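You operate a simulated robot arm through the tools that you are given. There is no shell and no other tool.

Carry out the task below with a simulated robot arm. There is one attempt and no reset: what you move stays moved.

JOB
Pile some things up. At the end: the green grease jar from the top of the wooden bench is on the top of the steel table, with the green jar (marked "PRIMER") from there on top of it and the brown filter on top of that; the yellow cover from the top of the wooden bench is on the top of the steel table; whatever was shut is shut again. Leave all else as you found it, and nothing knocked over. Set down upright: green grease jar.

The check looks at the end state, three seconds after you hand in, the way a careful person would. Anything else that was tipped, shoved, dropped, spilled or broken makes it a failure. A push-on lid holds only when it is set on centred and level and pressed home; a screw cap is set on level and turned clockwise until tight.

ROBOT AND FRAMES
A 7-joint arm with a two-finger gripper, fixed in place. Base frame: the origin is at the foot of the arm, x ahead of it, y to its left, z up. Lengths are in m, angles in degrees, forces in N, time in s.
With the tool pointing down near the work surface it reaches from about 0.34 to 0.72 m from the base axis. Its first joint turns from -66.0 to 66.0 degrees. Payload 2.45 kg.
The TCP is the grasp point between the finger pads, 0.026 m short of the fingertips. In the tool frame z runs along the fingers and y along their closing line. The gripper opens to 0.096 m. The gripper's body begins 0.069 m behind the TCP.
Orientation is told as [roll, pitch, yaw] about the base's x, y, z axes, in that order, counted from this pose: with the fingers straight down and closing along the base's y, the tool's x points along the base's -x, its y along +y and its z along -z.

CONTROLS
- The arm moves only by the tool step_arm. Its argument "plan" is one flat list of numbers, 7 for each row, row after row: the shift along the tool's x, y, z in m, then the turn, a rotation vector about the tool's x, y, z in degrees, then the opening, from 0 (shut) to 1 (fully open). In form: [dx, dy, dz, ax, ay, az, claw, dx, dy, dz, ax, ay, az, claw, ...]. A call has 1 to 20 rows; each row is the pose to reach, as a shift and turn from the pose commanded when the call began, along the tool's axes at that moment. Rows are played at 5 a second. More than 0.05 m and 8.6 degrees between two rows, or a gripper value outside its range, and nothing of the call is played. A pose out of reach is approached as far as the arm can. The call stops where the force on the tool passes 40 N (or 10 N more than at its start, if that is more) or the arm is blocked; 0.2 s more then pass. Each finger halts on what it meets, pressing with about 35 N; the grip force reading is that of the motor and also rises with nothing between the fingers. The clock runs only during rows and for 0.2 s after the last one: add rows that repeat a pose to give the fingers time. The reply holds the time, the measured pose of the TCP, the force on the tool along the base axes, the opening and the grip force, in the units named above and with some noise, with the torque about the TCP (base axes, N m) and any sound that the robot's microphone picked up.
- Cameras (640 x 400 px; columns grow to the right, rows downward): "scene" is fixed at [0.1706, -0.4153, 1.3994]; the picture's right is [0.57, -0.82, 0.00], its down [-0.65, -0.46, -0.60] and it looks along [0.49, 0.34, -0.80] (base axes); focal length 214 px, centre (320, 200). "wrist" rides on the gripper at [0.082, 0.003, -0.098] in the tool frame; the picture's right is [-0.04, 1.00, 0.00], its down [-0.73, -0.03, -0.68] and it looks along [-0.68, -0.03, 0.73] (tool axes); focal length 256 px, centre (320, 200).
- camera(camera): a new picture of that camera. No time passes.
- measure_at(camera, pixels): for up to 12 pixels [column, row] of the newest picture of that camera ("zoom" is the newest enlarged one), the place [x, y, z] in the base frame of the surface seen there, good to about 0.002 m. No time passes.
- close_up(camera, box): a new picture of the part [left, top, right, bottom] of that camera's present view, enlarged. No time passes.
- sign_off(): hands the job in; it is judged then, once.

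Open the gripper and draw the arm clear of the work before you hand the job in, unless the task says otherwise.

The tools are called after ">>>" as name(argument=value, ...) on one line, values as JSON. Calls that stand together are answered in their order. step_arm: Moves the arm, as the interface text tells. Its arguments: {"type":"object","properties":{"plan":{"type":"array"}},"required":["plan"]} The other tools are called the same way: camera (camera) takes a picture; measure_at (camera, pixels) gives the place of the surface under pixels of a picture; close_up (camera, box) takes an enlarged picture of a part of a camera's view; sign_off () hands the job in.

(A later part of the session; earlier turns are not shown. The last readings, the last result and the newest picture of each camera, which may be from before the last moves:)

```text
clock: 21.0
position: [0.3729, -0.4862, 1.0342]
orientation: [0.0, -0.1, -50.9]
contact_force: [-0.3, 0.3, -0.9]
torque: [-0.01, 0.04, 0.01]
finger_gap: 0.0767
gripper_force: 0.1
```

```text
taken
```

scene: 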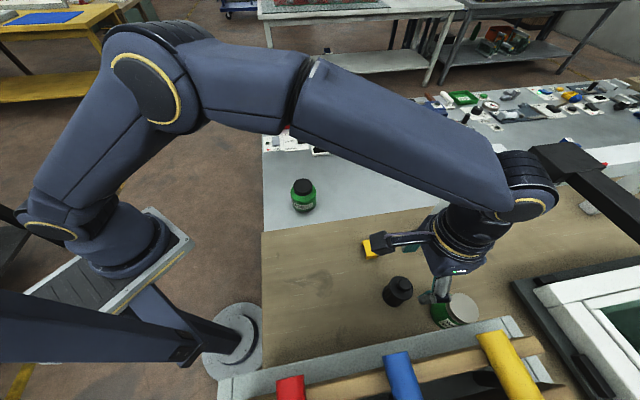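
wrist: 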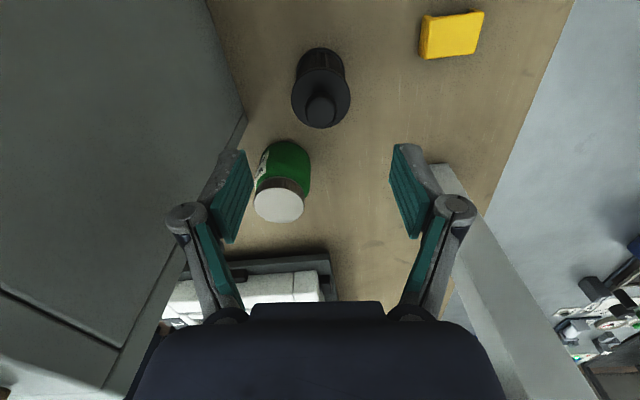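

The filter is at (320,98) in the wrist view; I measure its edges for fine centring.

>>> close_up(camera="wrist", box=[270, 30, 370, 140])

>>> measure_at(camera="wrist", pixels=[[320, 108], [294, 97], [348, 97], [320, 75], [320, 126], [307, 110], [335, 110], [320, 60], [296, 62], [343, 62]])

```text
3.64 times, centred on (320, 85) of wrist
```

zoom: 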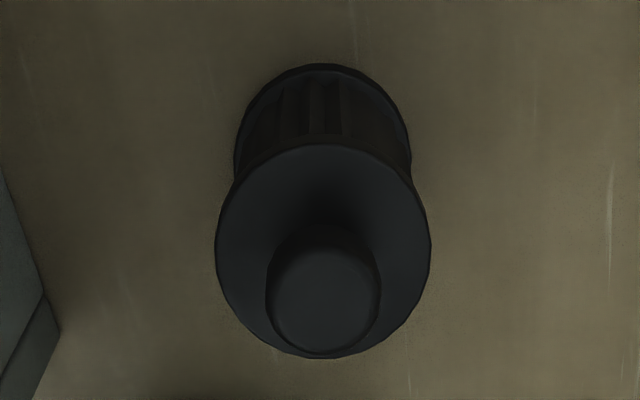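

```text
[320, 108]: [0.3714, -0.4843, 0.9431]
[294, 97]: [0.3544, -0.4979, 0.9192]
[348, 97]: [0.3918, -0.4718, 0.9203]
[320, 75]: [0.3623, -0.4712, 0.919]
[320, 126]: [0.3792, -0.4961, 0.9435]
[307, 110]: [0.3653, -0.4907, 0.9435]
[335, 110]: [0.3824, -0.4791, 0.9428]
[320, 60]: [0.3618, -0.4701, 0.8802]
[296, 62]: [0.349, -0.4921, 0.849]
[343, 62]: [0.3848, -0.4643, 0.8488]
```

Centred within 1 mm. I descend to z≈0.893 around the filter.

>>> step_arm(plan=[0.001, 0.001, 0.04, 0, 0, 0, 0.8, 0.001, 0.001, 0.08, 0, 0, 0, 0.8, 0.001, 0.001, 0.11, 0, 0, 0, 0.8, 0.001, 0.001, 0.13, 0, 0, 0, 0.8, 0.001, 0.001, 0.141, 0, 0, 0, 0.8, 0.001, 0.001, 0.141, 0, 0, 0, 0.8])

>>> camera(camera="wrist")

>>> camera(camera="scene")

```text
clock: 22.4
position: [0.3748, -0.4831, 0.8928]
orientation: [0.0, 0.0, -51.1]
contact_force: [-0.7, -0.2, -0.2]
torque: [0.02, -0.03, 0.0]
finger_gap: 0.0768
gripper_force: 0.0
```

```text
taken
```

wrist: 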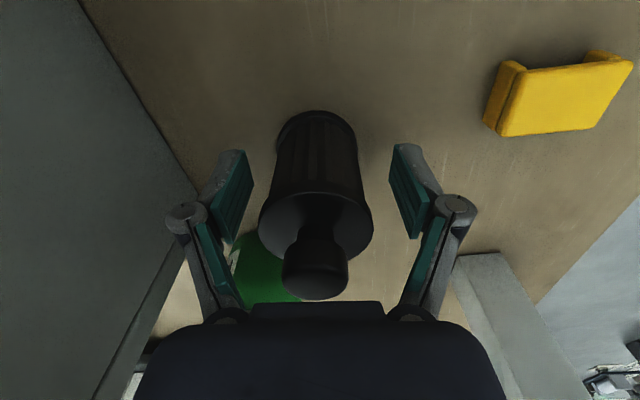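

```text
taken
```

scene: 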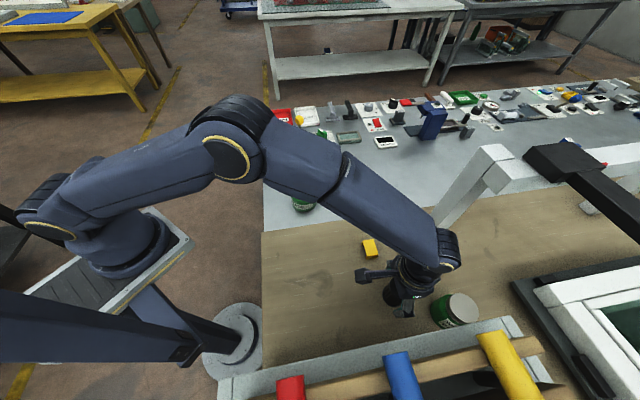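

The filter sits between the pads at (317,205). I close and lift gently.

>>> step_arm(plan=[0, 0, 0, 0, 0, 0, 0.65, 0, 0, 0, 0, 0, 0, 0.5, 0, 0, 0, 0, 0, 0, 0.4, 0, 0, 0, 0, 0, 0, 0.4, 0, 0, 0, 0, 0, 0, 0.4])

>>> step_arm(plan=[0, 0, -0.01, 0, 0, 0, 0.4, 0, 0, -0.03, 0, 0, 0, 0.4, 0, 0, -0.06, 0, 0, 0, 0.4, 0, 0, -0.1, 0, 0, 0, 0.4, 0, 0, -0.14, 0, 0, 0, 0.4, 0, 0, -0.15, 0, 0, 0, 0.4])

>>> camera(camera="wrist")

```text
clock: 23.6
position: [0.3746, -0.4829, 0.8925]
orientation: [0.0, 0.1, -51.0]
contact_force: [0.0, -0.8, 2.4]
torque: [0.02, 0.05, 0.0]
finger_gap: 0.0464
gripper_force: 35.6
```

```text
clock: 25.0
position: [0.3734, -0.4844, 1.0431]
orientation: [0.0, 0.0, -51.0]
contact_force: [-1.1, -0.3, -0.6]
torque: [0.02, -0.01, 0.03]
finger_gap: 0.0469
gripper_force: 35.2
```

```text
taken
```

wrist: 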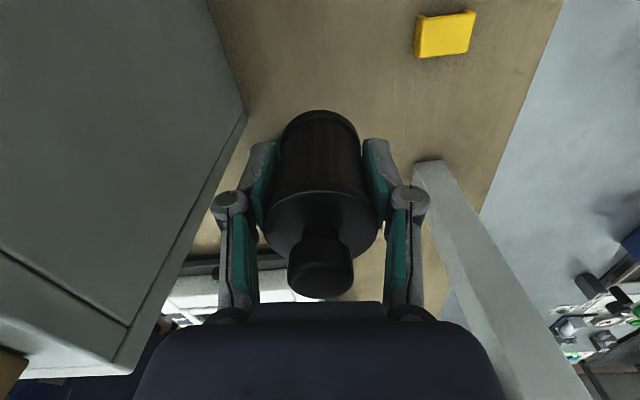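

Filter held cleanly. I carry it to about (0.60,-0.24) over clear steel.

>>> step_arm(plan=[0.012, 0.03, 0, 0, 0, -2, 0.4, 0.02, 0.065, 0, 0, 0, -5, 0.4, 0.025, 0.1, 0.0, 0, 0, -8, 0.4, 0.03, 0.138, 0.01, 0, 0, -11, 0.4, 0.034, 0.176, 0.02, 0, 0, -14, 0.4, 0.038, 0.214, 0.03, 0, 0, -17, 0.4, 0.042, 0.252, 0.04, 0, 0, -20, 0.4, 0.045, 0.29, 0.05, 0, 0, -23, 0.4, 0.047, 0.33, 0.05, 0, 0, -26, 0.4, 0.047, 0.33, 0.05, 0, 0, -26, 0.4])

>>> camera(camera="wrist")

>>> camera(camera="scene")

```text
clock: 27.2
position: [0.6003, -0.2391, 0.994]
orientation: [0.0, 0.0, -24.9]
contact_force: [-0.6, 0.4, -1.2]
torque: [0.04, 0.02, 0.03]
finger_gap: 0.0468
gripper_force: 34.4
```

```text
taken
```

wrist: 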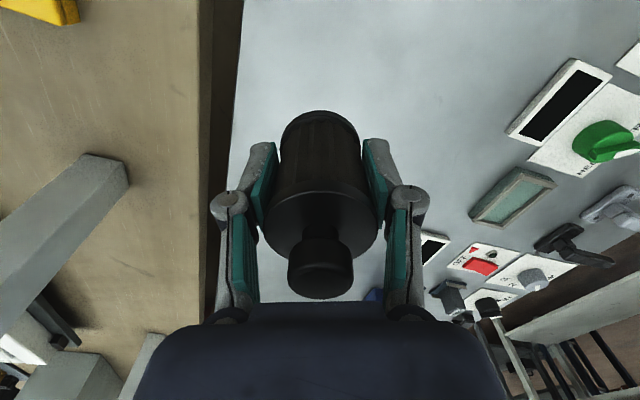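

```text
taken
```

scene: 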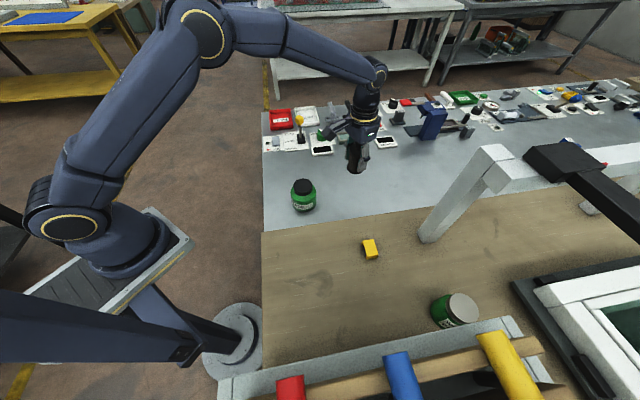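

Clear steel below. I lower to just above the table.

>>> step_arm(plan=[0, 0, 0.04, 0, 0, 0, 0.4, 0, 0, 0.08, 0, 0, 0, 0.4, 0, 0, 0.11, 0, 0, 0, 0.4, 0, 0, 0.13, 0, 0, 0, 0.4, 0, 0, 0.143, 0, 0, 0, 0.4, 0, 0, 0.147, 0, 0, 0, 0.4, 0, 0, 0.149, 0, 0, 0, 0.4, 0, 0, 0.15, 0, 0, 0, 0.4, 0, 0, 0.15, 0, 0, 0, 0.4])

```text
clock: 29.2
position: [0.601, -0.2397, 0.8425]
orientation: [0.0, 0.0, -25.1]
contact_force: [0.1, 0.2, -0.7]
torque: [-0.01, -0.05, 0.0]
finger_gap: 0.0463
gripper_force: 35.2
```

>>> step_arm(plan=[0, 0, 0.001, 0, 0, 0, 0.4, 0, 0, 0.0015, 0, 0, 0, 0.4, 0, 0, 0.0015, 0, 0, 0, 0.4])

```text
clock: 30.0
position: [0.5998, -0.2381, 0.8418]
orientation: [-0.1, -0.1, -25.1]
contact_force: [-4.8, 2.8, 15.7]
torque: [0.09, 0.2, -0.02]
finger_gap: 0.0463
gripper_force: 34.6
```

Contact with the table (15.7 N up). I relieve a hair, open and rise.

>>> step_arm(plan=[0, 0, -0.0008, 0, 0, 0, 0.4, 0, 0, -0.0008, 0, 0, 0, 0.55, 0, 0, -0.0008, 0, 0, 0, 0.7, 0, 0, -0.0008, 0, 0, 0, 0.8, 0, 0, -0.0008, 0, 0, 0, 0.8, 0, 0, -0.03, 0, 0, 0, 0.8, 0, 0, -0.07, 0, 0, 0, 0.8, 0, 0, -0.12, 0, 0, 0, 0.8, 0, 0, -0.16, 0, 0, 0, 0.8, 0, 0, -0.19, 0, 0, 0, 0.8])

>>> camera(camera="wrist")

>>> camera(camera="scene")

```text
clock: 32.2
position: [0.6007, -0.2391, 1.0308]
orientation: [-0.1, 0.1, -25.0]
contact_force: [0.7, 0.6, 0.3]
torque: [-0.01, -0.01, 0.05]
finger_gap: 0.0768
gripper_force: 0.1
```

```text
taken
```

wrist: 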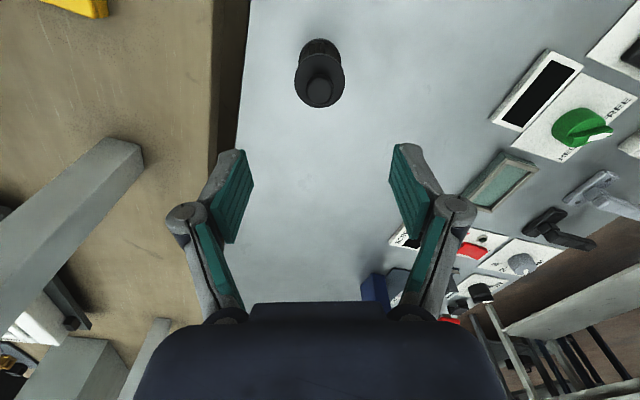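

```text
taken
```

scene: 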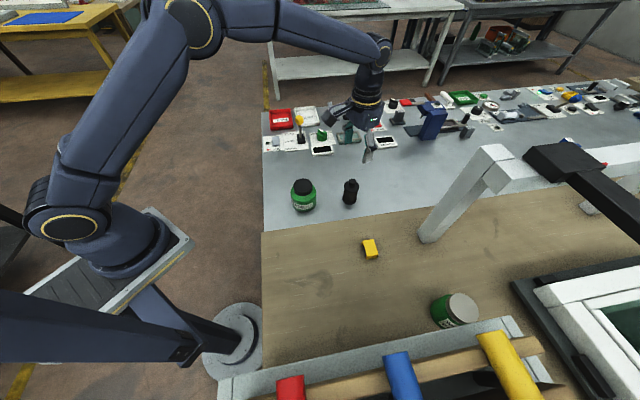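

The filter stands on the steel at (350,192) in the scene. Now for the primer jar with a tilted approach; first I return over the bench inboard of it and turn the wrist.

>>> step_arm(plan=[0.016, -0.034, -0.01, 0, 0, 5.6, 1, 0.032, -0.068, -0.02, 0, 0, 11.2, 1, 0.048, -0.101, -0.02, 0, 0, 16.9, 1, 0.064, -0.135, -0.02, 0, 0, 22.5, 1, 0.08, -0.169, -0.02, 0, 0, 28.1, 1, 0.096, -0.203, -0.02, 0, 0, 33.7, 1, 0.112, -0.237, -0.02, 0, 0, 39.4, 1, 0.128, -0.2705, -0.02, 0, 0, 45, 1, 0.128, -0.2705, -0.02, 0, 0, 45, 1])

>>> camera(camera="wrist")

>>> camera(camera="scene")

```text
clock: 34.2
position: [0.3688, -0.4319, 1.0513]
orientation: [-0.1, 0.1, -70.0]
contact_force: [-0.6, -0.3, -0.4]
torque: [-0.02, 0.05, 0.03]
finger_gap: 0.0961
gripper_force: 0.1
```

```text
taken
```

wrist: 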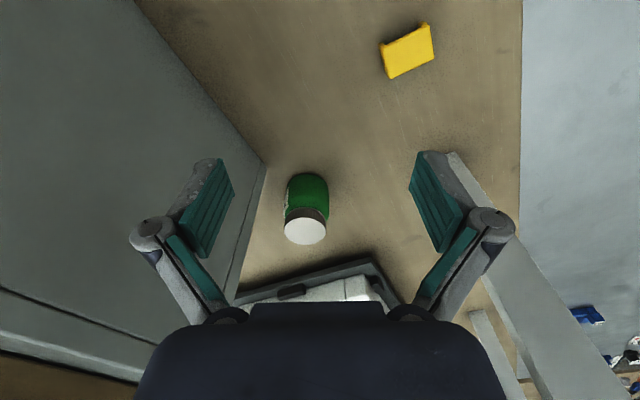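

```text
taken
```

scene: 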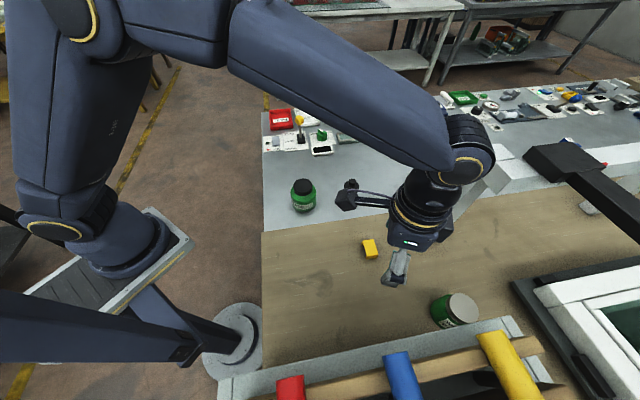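

The primer jar is at (306,210) in the wrist view. I measure its lid and body edges.

>>> close_up(camera="wrist", box=[260, 160, 350, 260])

>>> measure_at(camera="wrist", pixels=[[305, 230], [287, 230], [324, 230], [305, 218], [305, 243], [288, 195], [325, 195], [306, 195], [306, 180], [290, 185], [322, 185], [306, 174]])

```text
4.00 times, centred on (305, 210) of wrist
```

zoom: 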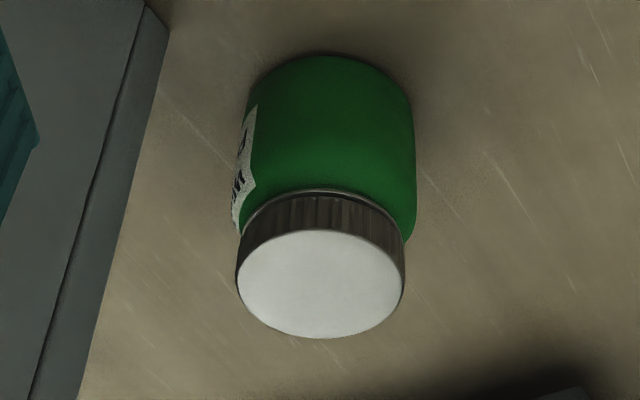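

```text
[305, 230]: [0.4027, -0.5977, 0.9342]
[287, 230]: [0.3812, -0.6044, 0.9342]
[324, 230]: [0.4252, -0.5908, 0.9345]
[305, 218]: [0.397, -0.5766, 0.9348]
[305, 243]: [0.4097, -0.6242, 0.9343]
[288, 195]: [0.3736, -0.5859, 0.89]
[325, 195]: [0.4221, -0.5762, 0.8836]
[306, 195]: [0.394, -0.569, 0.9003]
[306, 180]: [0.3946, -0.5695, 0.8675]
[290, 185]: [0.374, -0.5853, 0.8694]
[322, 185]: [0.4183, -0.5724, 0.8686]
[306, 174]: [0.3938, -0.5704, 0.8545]
```

Primer centre ≈(0.4036,-0.600), lid top 0.9345, body ≈0.065 wide. The safest approach is with closing along base x and the hand leaning 30° toward +y, away from the rack; I first turn to yaw -90.

>>> step_arm(plan=[-0.013, 0.008, 0, 0, 0, 6.7, 0.87, -0.026, 0.016, 0, 0, 0, 13.4, 0.87, -0.038, 0.023, 0, 0, 0, 20, 0.87, -0.038, 0.023, 0, 0, 0, 20, 0.87])

>>> step_arm(plan=[0, 0, 0, 0, -6, 0, 0.87, 0, 0, 0, 0, -12, 0, 0.87, -0.02, 0, 0, 0, -18, 0, 0.87, -0.03, 0, 0, 0, -24, 0, 0.87, -0.04, 0, 0.0, 0, -30, 0, 0.87, -0.04, 0, 0.0, 0, -30, 0, 0.87])

>>> camera(camera="wrist")

>>> camera(camera="scene")

```text
clock: 35.2
position: [0.4053, -0.4583, 1.0508]
orientation: [0.1, 0.0, -89.9]
contact_force: [0.0, 0.2, -0.2]
torque: [0.02, 0.05, 0.03]
finger_gap: 0.0833
gripper_force: 0.1
```

```text
clock: 36.6
position: [0.4045, -0.4973, 1.0516]
orientation: [0.0, -30.2, -89.9]
contact_force: [-0.6, 0.4, 0.3]
torque: [0.01, -0.01, -0.02]
finger_gap: 0.0836
gripper_force: 0.1
```

```text
taken
```

wrist: 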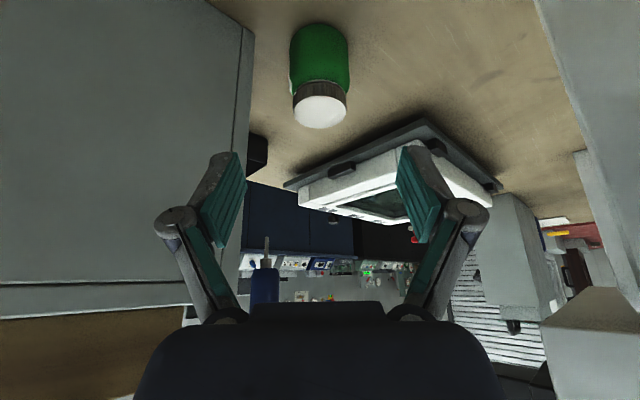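

```text
taken
```

scene: 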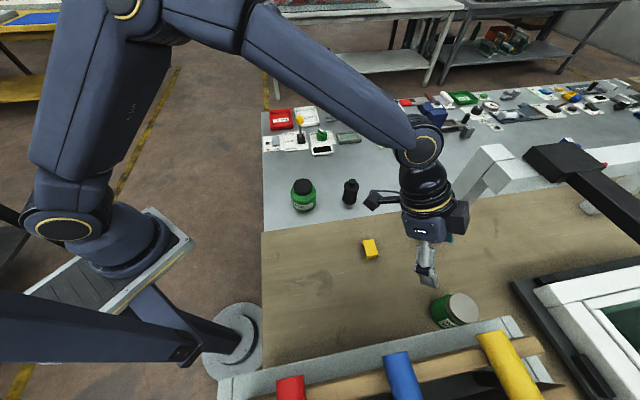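

Tilt achieved (pitch -30). I note a small dark block beside the rack at (257,152); I measure it and the jar again.

>>> measure_at(camera="wrist", pixels=[[257, 150], [250, 140], [248, 60], [245, 120], [320, 112], [294, 108], [346, 105], [320, 98], [320, 126], [291, 60], [349, 60], [320, 70]])

>>> close_up(camera="wrist", box=[220, 10, 380, 170])

```text
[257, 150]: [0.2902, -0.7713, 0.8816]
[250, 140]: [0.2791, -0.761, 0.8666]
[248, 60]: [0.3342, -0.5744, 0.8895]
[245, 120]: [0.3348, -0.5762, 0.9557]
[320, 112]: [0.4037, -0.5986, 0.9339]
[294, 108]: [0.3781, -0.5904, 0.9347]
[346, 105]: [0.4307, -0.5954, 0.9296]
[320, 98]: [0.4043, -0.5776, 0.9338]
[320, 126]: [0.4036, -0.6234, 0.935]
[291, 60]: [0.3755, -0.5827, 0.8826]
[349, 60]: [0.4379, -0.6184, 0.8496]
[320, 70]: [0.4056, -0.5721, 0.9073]
```

```text
2.50 times, centred on (300, 90) of wrist
```

zoom: 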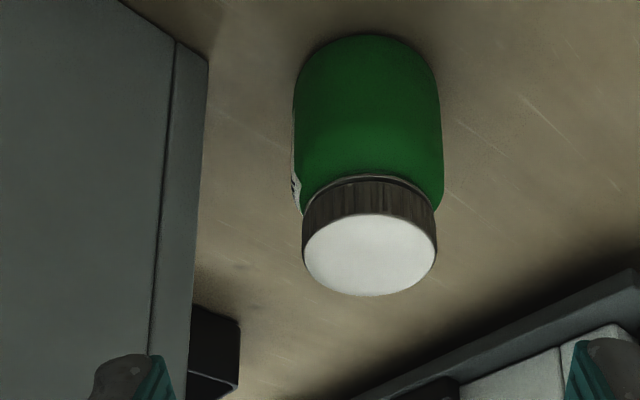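

Jar centre confirmed at (0.404,-0.600). I move to directly above it at z≈0.99, keeping the tilt.

>>> step_arm(plan=[-0.0145, 0, 0.026, 0, 0, 0, 0.87, -0.029, 0, 0.052, 0, 0, 0, 0.87, -0.0435, 0, 0.078, 0, 0, 0, 0.87, -0.058, 0, 0.1047, 0, 0, 0, 0.87, -0.058, 0, 0.1047, 0, 0, 0, 0.87])

>>> camera(camera="wrist")

>>> camera(camera="scene")

```text
clock: 37.8
position: [0.4039, -0.6014, 0.9886]
orientation: [0.0, -30.0, -89.9]
contact_force: [-0.8, 0.0, -1.3]
torque: [0.01, 0.02, -0.03]
finger_gap: 0.0835
gripper_force: 0.0
```

```text
taken
```

wrist: 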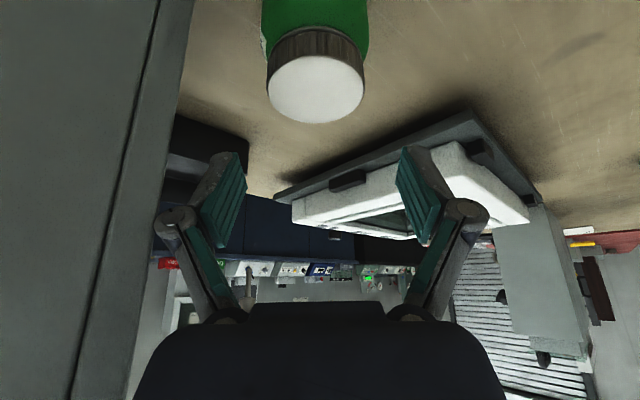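

```text
taken
```

scene: 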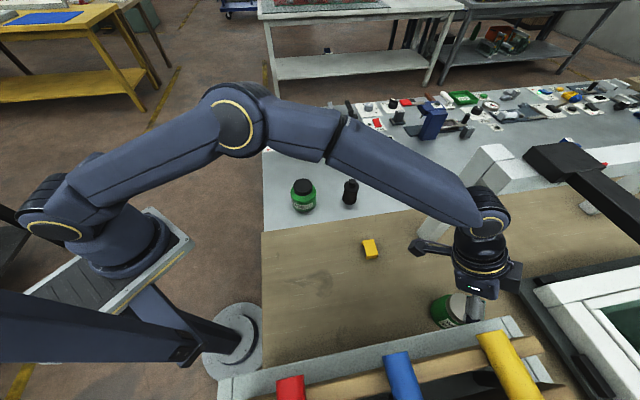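

Posed above the jar with room on both sides. I descend vertically to z≈0.893, in small steps.

>>> step_arm(plan=[0.01, 0, 0.0173, 0, 0, 0, 0.87, 0.02, 0, 0.0346, 0, 0, 0, 0.87, 0.03, 0, 0.052, 0, 0, 0, 0.87, 0.04, 0, 0.0693, 0, 0, 0, 0.87, 0.0485, 0, 0.083, 0, 0, 0, 0.87, 0.0485, 0, 0.083, 0, 0, 0, 0.87])

>>> camera(camera="wrist")

>>> camera(camera="scene")

```text
clock: 39.2
position: [0.4045, -0.6008, 0.893]
orientation: [-0.1, -30.0, -89.9]
contact_force: [-0.6, -0.2, -0.3]
torque: [-0.04, -0.02, 0.01]
finger_gap: 0.0835
gripper_force: 0.0
```

```text
taken
```

wrist: 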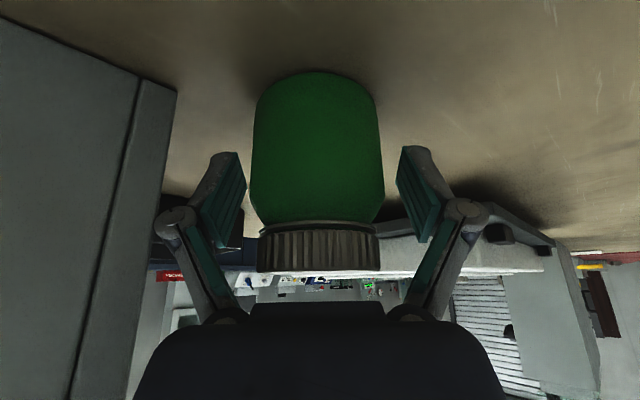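

```text
taken
```

scene: 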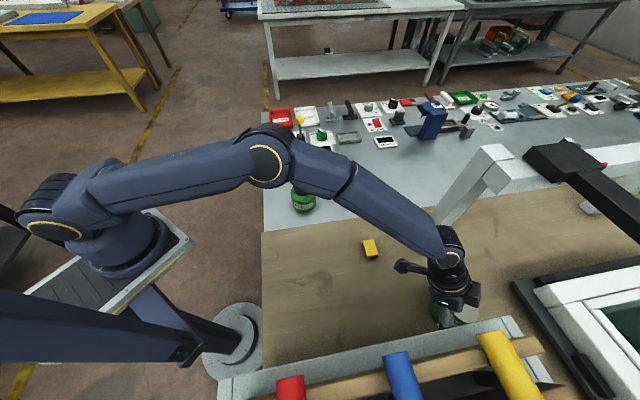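

Pads straddle the body evenly within ~1.5 mm (jar centre col ≈316.5 vs 320). I shift 1.5 mm toward it and close.

>>> step_arm(plan=[0, -0.0015, 0, 0, 0, 0, 0.87, 0, -0.0015, 0, 0, 0, 0, 0.78, 0, -0.0015, 0, 0, 0, 0, 0.68, 0, -0.0015, 0, 0, 0, 0, 0.58, 0, -0.0015, 0, 0, 0, 0, 0.55, 0, -0.0015, 0, 0, 0, 0, 0.55])

>>> camera(camera="wrist")

```text
clock: 40.6
position: [0.4038, -0.6005, 0.893]
orientation: [0.0, -30.0, -90.0]
contact_force: [0.4, 1.8, 1.0]
torque: [0.02, 0.04, 0.0]
finger_gap: 0.0628
gripper_force: 35.3
```

```text
taken
```

wrist: 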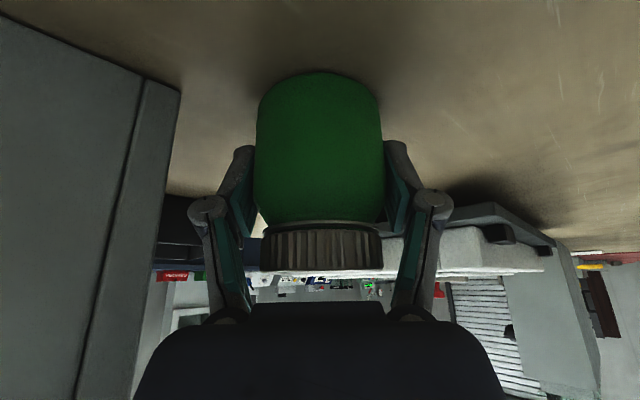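

Gripped at 0.063. I lift vertically 0.10, then draw inward (+y) away from the rack.

>>> step_arm(plan=[-0.005, 0, -0.0087, 0, 0, 0, 0.5, -0.015, 0, -0.026, 0, 0, 0, 0.5, -0.03, 0, -0.052, 0, 0, 0, 0.5, -0.045, 0, -0.078, 0, 0, 0, 0.5, -0.05, 0, -0.0866, 0, 0, 0, 0.5, -0.0327, 0, -0.0966, 0, 0, 0, 0.5, -0.0067, 0, -0.1116, 0, 0, 0, 0.5, 0.0193, 0, -0.1266, 0, 0, 0, 0.5, 0.0453, 0, -0.1416, 0, 0, 0, 0.5, 0.0453, 0, -0.1416, 0, 0, 0, 0.5])

>>> camera(camera="wrist")

>>> camera(camera="scene")

```text
clock: 42.8
position: [0.4025, -0.49, 0.995]
orientation: [0.1, -29.9, -90.0]
contact_force: [-0.1, 0.2, -3.0]
torque: [0.04, -0.01, 0.01]
finger_gap: 0.0628
gripper_force: 35.1
```

```text
taken
```

wrist: 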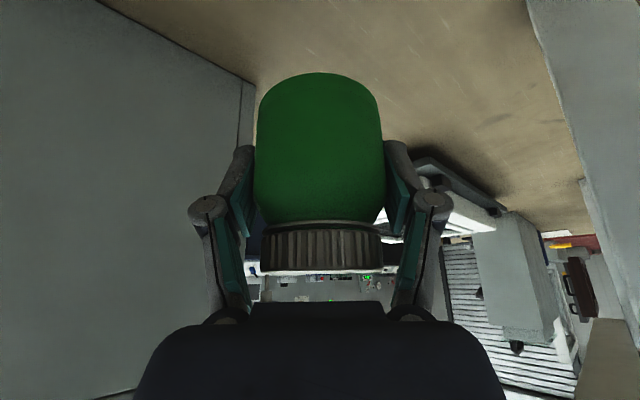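

```text
taken
```

scene: 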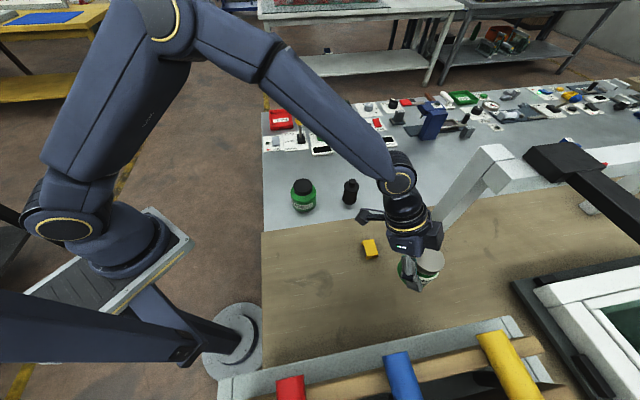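

The jar is held upright, weight ≈3 N. I carry it toward the point above the grease jar while swinging yaw from -90 to -40 about the vertical, keeping the jar level.

>>> step_arm(plan=[0.0308, 0.0099, -0.0207, -2.5, 0, -4.33, 0.5, 0.0616, 0.0197, -0.0413, -5, 0, -8.66, 0.5, 0.0924, 0.0296, -0.062, -7.5, 0, -12.99, 0.5, 0.1232, 0.0394, -0.0827, -10, 0, -17.32, 0.5, 0.154, 0.0493, -0.1034, -12.5, 0, -21.65, 0.5, 0.1847, 0.0591, -0.124, -15, 0, -25.98, 0.5, 0.2155, 0.069, -0.1447, -17.5, 0, -30.31, 0.5, 0.2463, 0.0788, -0.1654, -20, 0, -34.64, 0.5, 0.2771, 0.0887, -0.186, -22.5, 0, -38.97, 0.5, 0.3079, 0.0985, -0.2067, -25, 0, -43.3, 0.5, 0.3079, 0.0985, -0.2067, -25, 0, -43.3, 0.5])

>>> camera(camera="wrist")

>>> camera(camera="scene")

```text
clock: 45.2
position: [0.5022, -0.1206, 1.0184]
orientation: [0.0, -30.0, -39.9]
contact_force: [-0.3, 0.0, -2.3]
torque: [0.03, 0.0, 0.0]
finger_gap: 0.0628
gripper_force: 35.0
```

```text
taken
```

wrist: 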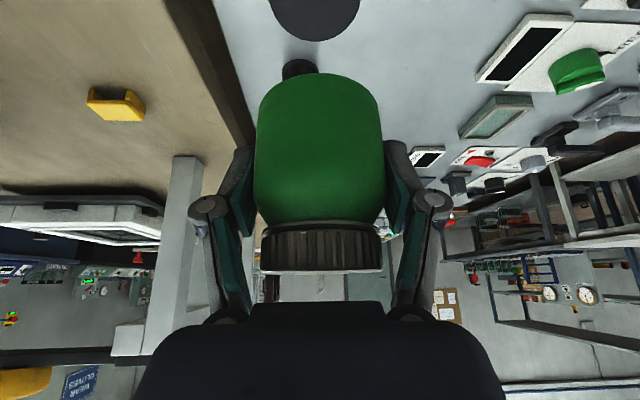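

```text
taken
```

scene: 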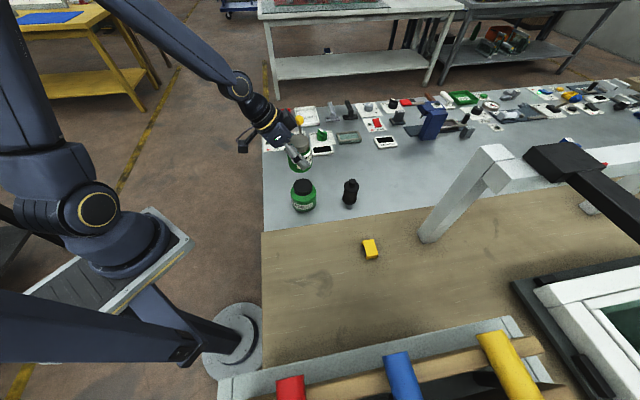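

The jar hovers over the stack position. I measure its visible surfaces to verify its true axis relative to the TCP.

>>> measure_at(camera="wrist", pixels=[[320, 80], [320, 100], [320, 130], [320, 160], [320, 190], [290, 130], [350, 130], [320, 245], [315, 15], [280, 160], [360, 160]])

>>> close_up(camera="scene", box=[250, 110, 350, 220])

```text
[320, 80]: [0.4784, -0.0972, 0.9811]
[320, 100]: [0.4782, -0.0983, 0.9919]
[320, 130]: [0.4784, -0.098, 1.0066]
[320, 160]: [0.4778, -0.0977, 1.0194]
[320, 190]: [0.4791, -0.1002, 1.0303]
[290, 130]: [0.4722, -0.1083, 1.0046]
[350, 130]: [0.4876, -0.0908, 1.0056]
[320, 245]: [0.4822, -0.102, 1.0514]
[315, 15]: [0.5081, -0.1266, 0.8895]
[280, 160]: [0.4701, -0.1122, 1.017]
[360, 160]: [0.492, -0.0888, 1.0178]
```

```text
3.64 times, centred on (300, 165) of scene
```

zoom: 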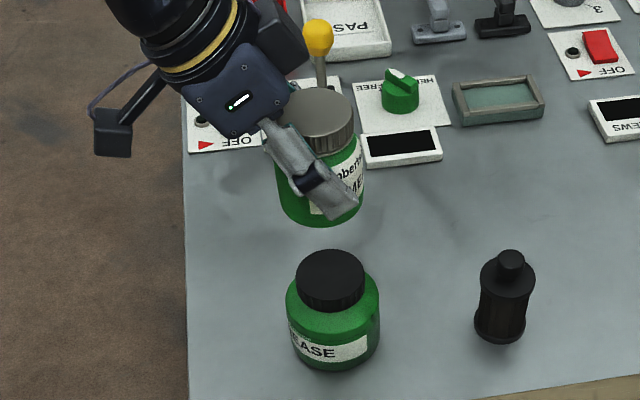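

The jar's axis coincides with the TCP within 1 mm and it's vertical. I lower it to ~5 mm above the grease-jar lid.

>>> step_arm(plan=[0.0128, 0, 0.0196, 0, 0, 0, 0.5, 0.0248, 0, 0.0396, 0, 0, 0, 0.5, 0.0338, 0, 0.0556, 0, 0, 0, 0.5, 0.0408, 0, 0.0689, 0, 0, 0, 0.5, 0.0408, 0, 0.0689, 0, 0, 0, 0.5])

>>> camera(camera="wrist")

>>> close_up(camera="scene", box=[250, 130, 350, 230])

```text
clock: 46.4
position: [0.5004, -0.1196, 0.9376]
orientation: [0.0, -29.9, -40.0]
contact_force: [-0.8, 0.3, -2.2]
torque: [0.0, 0.01, 0.04]
finger_gap: 0.0629
gripper_force: 35.2
```

```text
taken
```

wrist: 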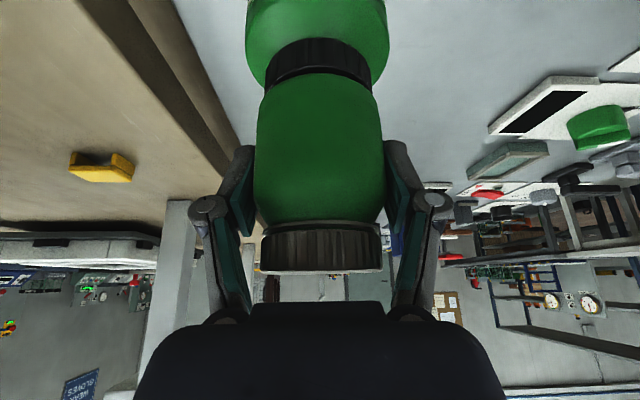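

```text
4.00 times, centred on (300, 180) of scene
```

zoom: 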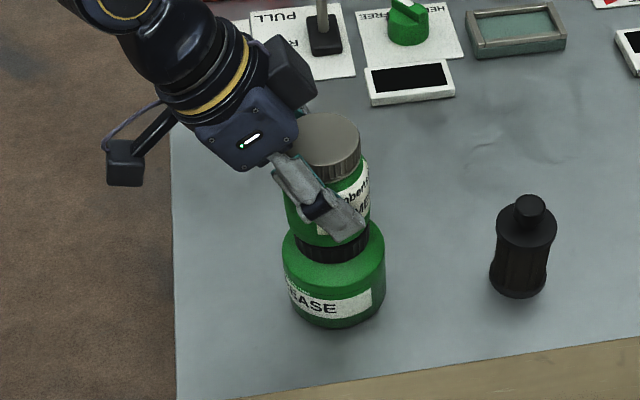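

Laterally aligned (lid mid ≈318, jar mid ≈319). I check fore-aft alignment by measuring the lid's side and the jar's front.

>>> measure_at(camera="wrist", pixels=[[318, 50], [318, 60], [318, 68], [319, 95], [319, 130], [295, 62], [341, 62], [319, 85], [280, 75], [356, 75]])

```text
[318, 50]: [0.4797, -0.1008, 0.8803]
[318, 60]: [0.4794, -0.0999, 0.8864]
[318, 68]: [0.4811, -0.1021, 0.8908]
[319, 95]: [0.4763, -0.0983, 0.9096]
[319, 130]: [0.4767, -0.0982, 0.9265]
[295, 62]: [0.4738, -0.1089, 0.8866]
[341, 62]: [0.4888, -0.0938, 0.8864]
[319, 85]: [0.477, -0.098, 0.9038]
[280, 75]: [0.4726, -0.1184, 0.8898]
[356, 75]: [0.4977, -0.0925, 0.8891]
```

Axes agree within 1 mm. I lower the last ~5 mm gradually, watching the force.

>>> step_arm(plan=[0.0005, 0, 0.00087, 0, 0, 0, 0.5, 0.001, 0, 0.00173, 0, 0, 0, 0.5, 0.0015, 0, 0.0026, 0, 0, 0, 0.5, 0.0019, 0, 0.0033, 0, 0, 0, 0.5, 0.0019, 0, 0.0033, 0, 0, 0, 0.5])

```text
clock: 47.6
position: [0.5003, -0.1206, 0.935]
orientation: [0.1, -30.1, -39.9]
contact_force: [-0.5, -0.4, -2.9]
torque: [0.0, 0.02, 0.02]
finger_gap: 0.0626
gripper_force: 34.5
```

>>> step_arm(plan=[0.0004, 0, 0.0007, 0, 0, 0, 0.5, 0.0008, 0, 0.0014, 0, 0, 0, 0.5, 0.0008, 0, 0.0014, 0, 0, 0, 0.5])

```text
clock: 48.4
position: [0.5014, -0.1206, 0.9334]
orientation: [0.1, -30.2, -40.0]
contact_force: [-4.8, 0.3, 20.3]
torque: [0.15, 0.25, 0.1]
finger_gap: 0.0628
gripper_force: 35.3
```

Seated (20 N upward). I relieve 1 mm, open evenly, and withdraw backwards along the tool axis.

>>> step_arm(plan=[-0.0004, 0, -0.0007, 0, 0, 0, 0.5, -0.0004, 0, -0.0007, 0, 0, 0, 0.5])

>>> step_arm(plan=[0, 0, 0, 0, 0, 0, 0.7, 0, 0, 0, 0, 0, 0, 0.85, 0, 0, 0, 0, 0, 0, 0.95, 0, 0, 0, 0, 0, 0, 0.95, 0, 0, 0, 0, 0, 0, 0.95])

>>> camera(camera="wrist")

```text
clock: 49.0
position: [0.5004, -0.1196, 0.9345]
orientation: [-0.1, -30.1, -40.0]
contact_force: [2.1, -1.8, 6.8]
torque: [-0.16, -0.29, -0.08]
finger_gap: 0.0629
gripper_force: 34.9
```

```text
clock: 50.2
position: [0.5009, -0.1199, 0.9343]
orientation: [0.0, -30.0, -40.0]
contact_force: [0.0, 0.4, 0.1]
torque: [0.0, 0.0, 0.0]
finger_gap: 0.0912
gripper_force: 0.1
```

```text
taken
```

wrist: 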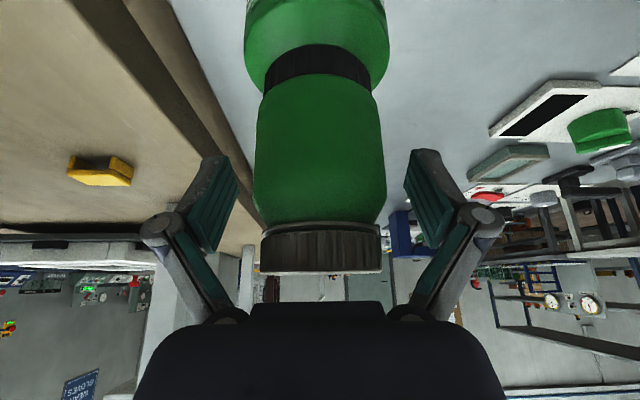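

Both pads are clear of the jar. I withdraw along the tool axis.

>>> step_arm(plan=[0, 0, -0.02, 0, 0, 0, 0.95, 0, 0, -0.05, 0, 0, 0, 0.95, 0, 0, -0.09, 0, 0, 0, 0.95, 0, 0, -0.13, 0, 0, 0, 0.95, 0, 0, -0.16, 0, 0, 0, 0.95])

>>> camera(camera="wrist")

>>> camera(camera="scene")

```text
clock: 51.4
position: [0.4503, -0.0794, 1.0423]
orientation: [-0.1, -29.3, -40.0]
contact_force: [0.4, -0.5, 0.8]
torque: [-0.05, 0.01, 0.01]
finger_gap: 0.0913
gripper_force: 0.1
out of reach, approached as far as the arm can: row 4, 5
```

```text
taken
```

wrist: 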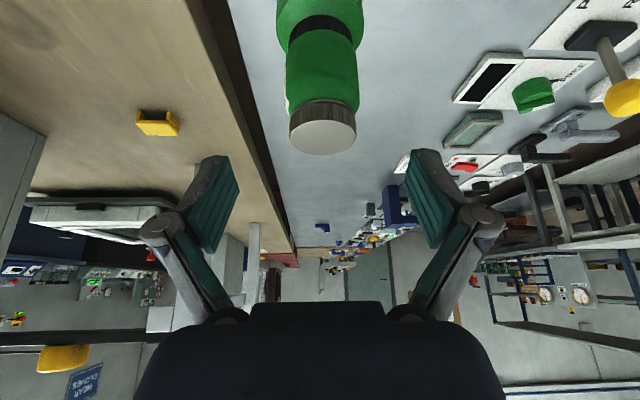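

```text
taken
```

scene: 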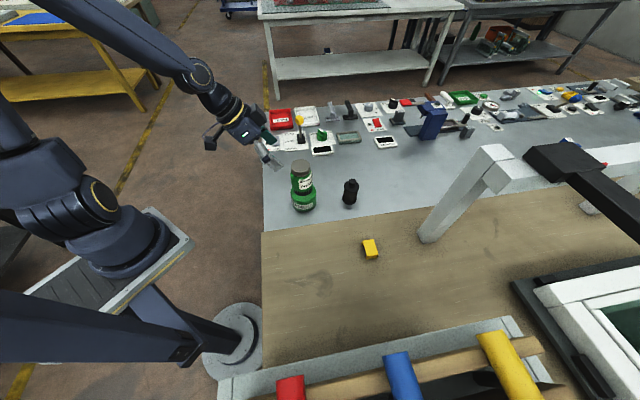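

Stack of two stands. I straighten the tool to vertical while rising.

>>> step_arm(plan=[-0.005, 0, -0.009, 0, 6, 0, 0.9, -0.01, 0, -0.018, 0, 12, 0, 0.85, -0.015, 0, -0.027, 0, 18, 0, 0.8, -0.02, 0, -0.036, 0, 24, 0, 0.8, -0.025, 0, -0.045, 0, 29.3, 0, 0.8, -0.025, 0, -0.045, 0, 29.3, 0, 0.8])

>>> camera(camera="wrist")

```text
clock: 52.8
position: [0.4502, -0.0776, 1.0929]
orientation: [-0.1, -0.6, -39.9]
contact_force: [-0.3, 0.4, 0.3]
torque: [0.01, -0.03, 0.01]
finger_gap: 0.077
gripper_force: 0.2
```

```text
taken
```

wrist: 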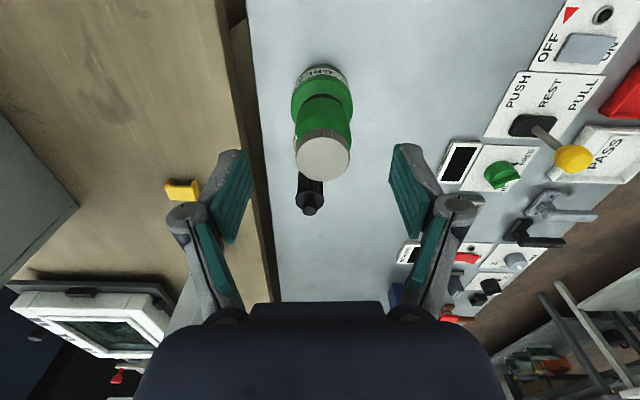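

Vertical again. I move over the filter at (0.60,-0.24), staying above the stack (top ≈0.974).

>>> step_arm(plan=[-0.0365, -0.0046, 0, 0, 0.6, -2.5, 0.8, -0.073, -0.0092, 0, 0, 0.6, -5, 0.8, -0.1095, -0.0138, 0, 0, 0.6, -7.5, 0.8, -0.146, -0.0184, 0.015, 0, 0.6, -10, 0.8, -0.1825, -0.023, 0.035, 0, 0.6, -12.5, 0.8, -0.219, -0.0276, 0.06, 0, 0.6, -15, 0.8, -0.219, -0.0276, 0.06, 0, 0.6, -15, 0.8])

>>> camera(camera="wrist")

>>> close_up(camera="wrist", box=[270, 20, 370, 130])

```text
clock: 54.4
position: [0.6008, -0.2397, 1.0338]
orientation: [-0.2, -0.1, -24.9]
contact_force: [-0.3, 0.5, 0.7]
torque: [0.02, -0.01, -0.02]
finger_gap: 0.0768
gripper_force: 0.1
```

```text
taken
```

wrist: 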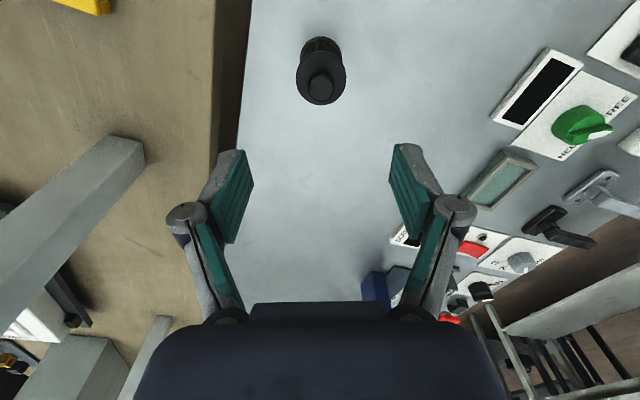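

```text
3.64 times, centred on (320, 75) of wrist
```

zoom: 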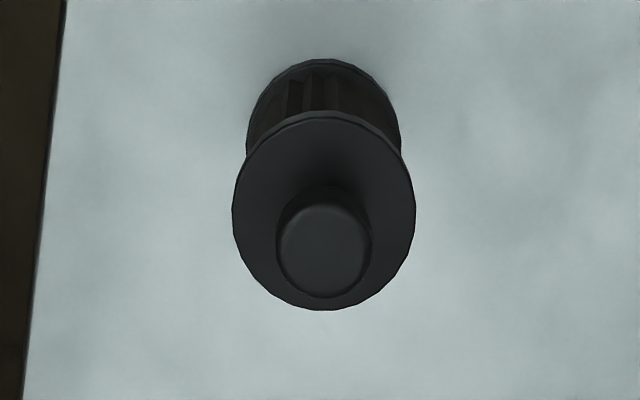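

The filter is centred (col ≈321). I descend to z≈0.843 and grip it again.

>>> step_arm(plan=[0, 0.0005, 0.045, 0, 0, 0, 0.8, 0, 0.0005, 0.09, 0, 0, 0, 0.8, 0, 0.0005, 0.13, 0, 0, 0, 0.8, 0, 0.0005, 0.16, 0, 0, 0, 0.8, 0, 0.0005, 0.18, 0, 0, 0, 0.8, 0, 0.0005, 0.1905, 0, 0, 0, 0.8, 0, 0.0005, 0.1905, 0, 0, 0, 0.8])

>>> step_arm(plan=[0, 0, 0, 0, 0, 0, 0.65, 0, 0, 0, 0, 0, 0, 0.5, 0, 0, 0, 0, 0, 0, 0.4, 0, 0, 0, 0, 0, 0, 0.4, 0, 0, 0, 0, 0, 0, 0.4])

>>> camera(camera="wrist")

```text
clock: 56.0
position: [0.6033, -0.2408, 0.8445]
orientation: [-0.1, -0.1, -25.0]
contact_force: [1.4, 0.5, 0.2]
torque: [-0.01, 0.01, 0.01]
finger_gap: 0.077
gripper_force: 0.0
```

```text
clock: 57.2
position: [0.6015, -0.2402, 0.8456]
orientation: [-0.2, -0.1, -25.0]
contact_force: [-0.1, 1.2, 2.5]
torque: [0.07, 0.0, 0.0]
finger_gap: 0.0465
gripper_force: 35.3
```

```text
taken
```

wrist: 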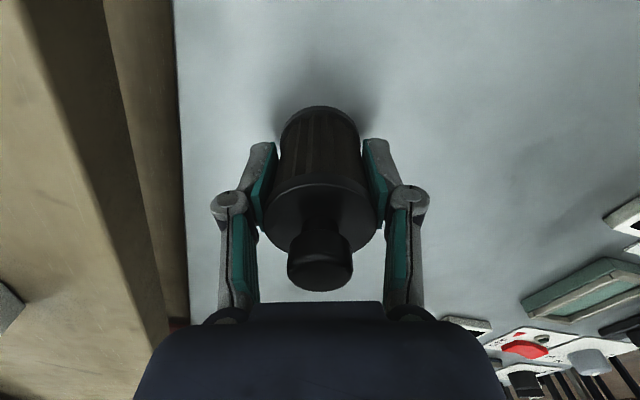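

Filter re-gripped (gap 0.0465). I lift it straight up to z≈1.03.

>>> step_arm(plan=[0, 0, -0.01, 0, 0, 0, 0.4, 0, 0, -0.04, 0, 0, 0, 0.4, 0, 0, -0.08, 0, 0, 0, 0.4, 0, 0, -0.12, 0, 0, 0, 0.4, 0, 0, -0.155, 0, 0, 0, 0.4, 0.03, 0, -0.19, 0, 0, 0, 0.4, 0.06, 0, -0.22, 0, 0, 0, 0.4, 0.09, 0, -0.25, 0, 0, 0, 0.4, 0.09, 0, -0.25, 0, 0, 0, 0.4])

>>> camera(camera="scene")

>>> camera(camera="wrist")

>>> close_up(camera="scene", box=[280, 145, 330, 220])

>>> measure_at(camera="scene", pixels=[[301, 164], [301, 166], [301, 168], [294, 166], [308, 166], [298, 163], [304, 163]])

```text
clock: 59.2
position: [0.5191, -0.1998, 1.0942]
orientation: [-0.2, -0.2, -25.1]
contact_force: [-0.5, -0.1, -0.6]
torque: [0.02, 0.03, -0.01]
finger_gap: 0.0464
gripper_force: 34.8
```

```text
taken
```

scene: 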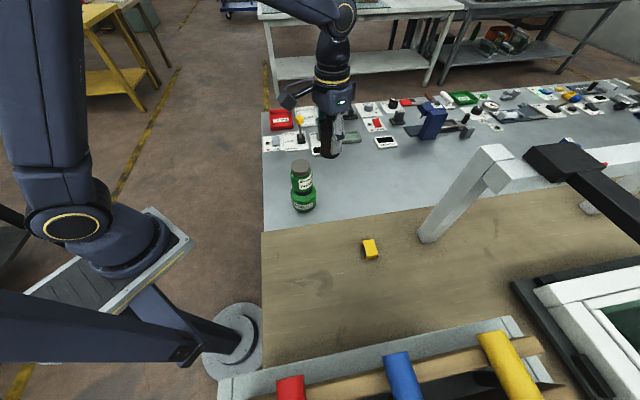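

```text
taken
```

wrist: 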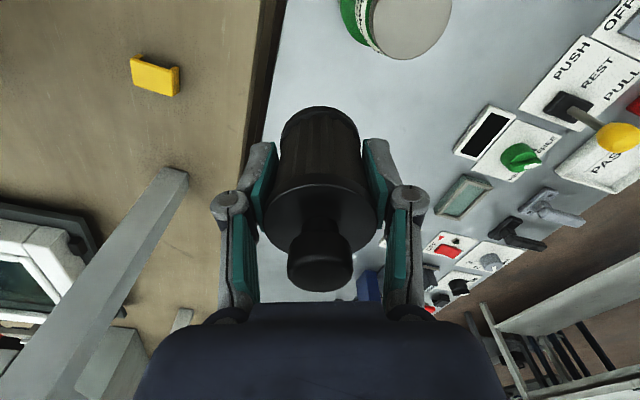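

```text
5.33 times, centred on (305, 182) of scene
```

zoom: 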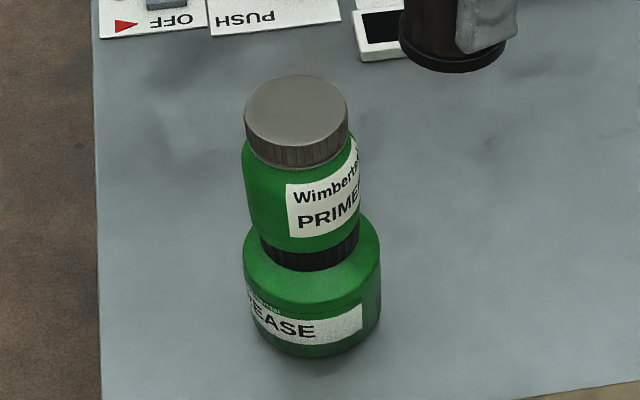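

```text
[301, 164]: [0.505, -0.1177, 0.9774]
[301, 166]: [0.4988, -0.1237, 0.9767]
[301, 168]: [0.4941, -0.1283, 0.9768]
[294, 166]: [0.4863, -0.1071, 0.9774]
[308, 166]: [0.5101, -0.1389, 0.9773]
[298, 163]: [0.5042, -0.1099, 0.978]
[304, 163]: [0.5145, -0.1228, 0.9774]
```

The PRIMER label is visible and the jar sits centred; lid centre ≈(0.501,-0.120), top ≈0.976. I check the held filter's axis relative to the TCP.

>>> measure_at(camera="wrist", pixels=[[320, 120], [320, 150], [320, 170], [320, 200], [290, 160], [350, 160], [320, 265], [320, 113], [300, 115], [340, 115], [400, 15], [380, 35]])

```text
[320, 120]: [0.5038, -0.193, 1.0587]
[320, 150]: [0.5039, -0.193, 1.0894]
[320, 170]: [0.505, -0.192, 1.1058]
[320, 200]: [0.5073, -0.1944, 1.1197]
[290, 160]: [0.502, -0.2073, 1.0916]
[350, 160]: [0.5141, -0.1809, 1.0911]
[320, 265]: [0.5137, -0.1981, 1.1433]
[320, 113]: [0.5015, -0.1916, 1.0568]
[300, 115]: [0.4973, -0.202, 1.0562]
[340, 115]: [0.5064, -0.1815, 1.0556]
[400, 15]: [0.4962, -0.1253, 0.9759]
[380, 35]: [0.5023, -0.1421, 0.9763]
```

I want the filter's fore-aft offset in the grip more exactly, so I enlarge the view and measure rim points.

>>> close_up(camera="wrist", box=[250, 95, 390, 300])

>>> measure_at(camera="wrist", pixels=[[320, 109], [320, 111], [310, 110], [330, 110], [300, 113], [340, 113], [320, 183], [320, 190], [320, 195], [300, 185], [340, 185], [320, 140]])

>>> measure_at(camera="wrist", pixels=[[280, 200], [360, 200], [275, 215], [365, 215], [290, 190], [350, 190], [320, 275], [295, 265], [345, 265], [320, 285], [285, 140], [355, 140]])

```text
1.95 times, centred on (320, 198) of wrist
```

zoom: 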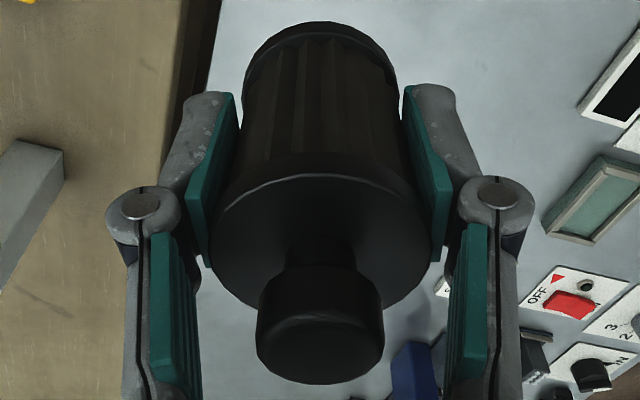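

```text
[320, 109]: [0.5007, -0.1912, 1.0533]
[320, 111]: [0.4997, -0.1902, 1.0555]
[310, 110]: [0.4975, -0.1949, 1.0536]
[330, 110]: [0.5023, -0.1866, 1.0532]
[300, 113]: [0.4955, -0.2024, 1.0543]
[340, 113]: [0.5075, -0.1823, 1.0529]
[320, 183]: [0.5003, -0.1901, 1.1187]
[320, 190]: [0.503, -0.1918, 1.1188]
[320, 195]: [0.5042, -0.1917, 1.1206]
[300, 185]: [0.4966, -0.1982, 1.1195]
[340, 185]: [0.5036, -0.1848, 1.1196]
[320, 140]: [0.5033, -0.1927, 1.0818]
```

```text
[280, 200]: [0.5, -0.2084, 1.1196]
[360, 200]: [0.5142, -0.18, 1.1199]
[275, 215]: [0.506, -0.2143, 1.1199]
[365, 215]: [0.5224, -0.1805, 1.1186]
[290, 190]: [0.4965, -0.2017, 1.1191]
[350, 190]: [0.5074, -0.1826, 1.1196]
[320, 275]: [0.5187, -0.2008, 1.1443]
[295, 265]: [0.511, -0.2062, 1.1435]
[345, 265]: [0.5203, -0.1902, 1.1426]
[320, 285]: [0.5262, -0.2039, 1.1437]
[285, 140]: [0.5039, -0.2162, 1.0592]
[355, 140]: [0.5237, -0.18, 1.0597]
```

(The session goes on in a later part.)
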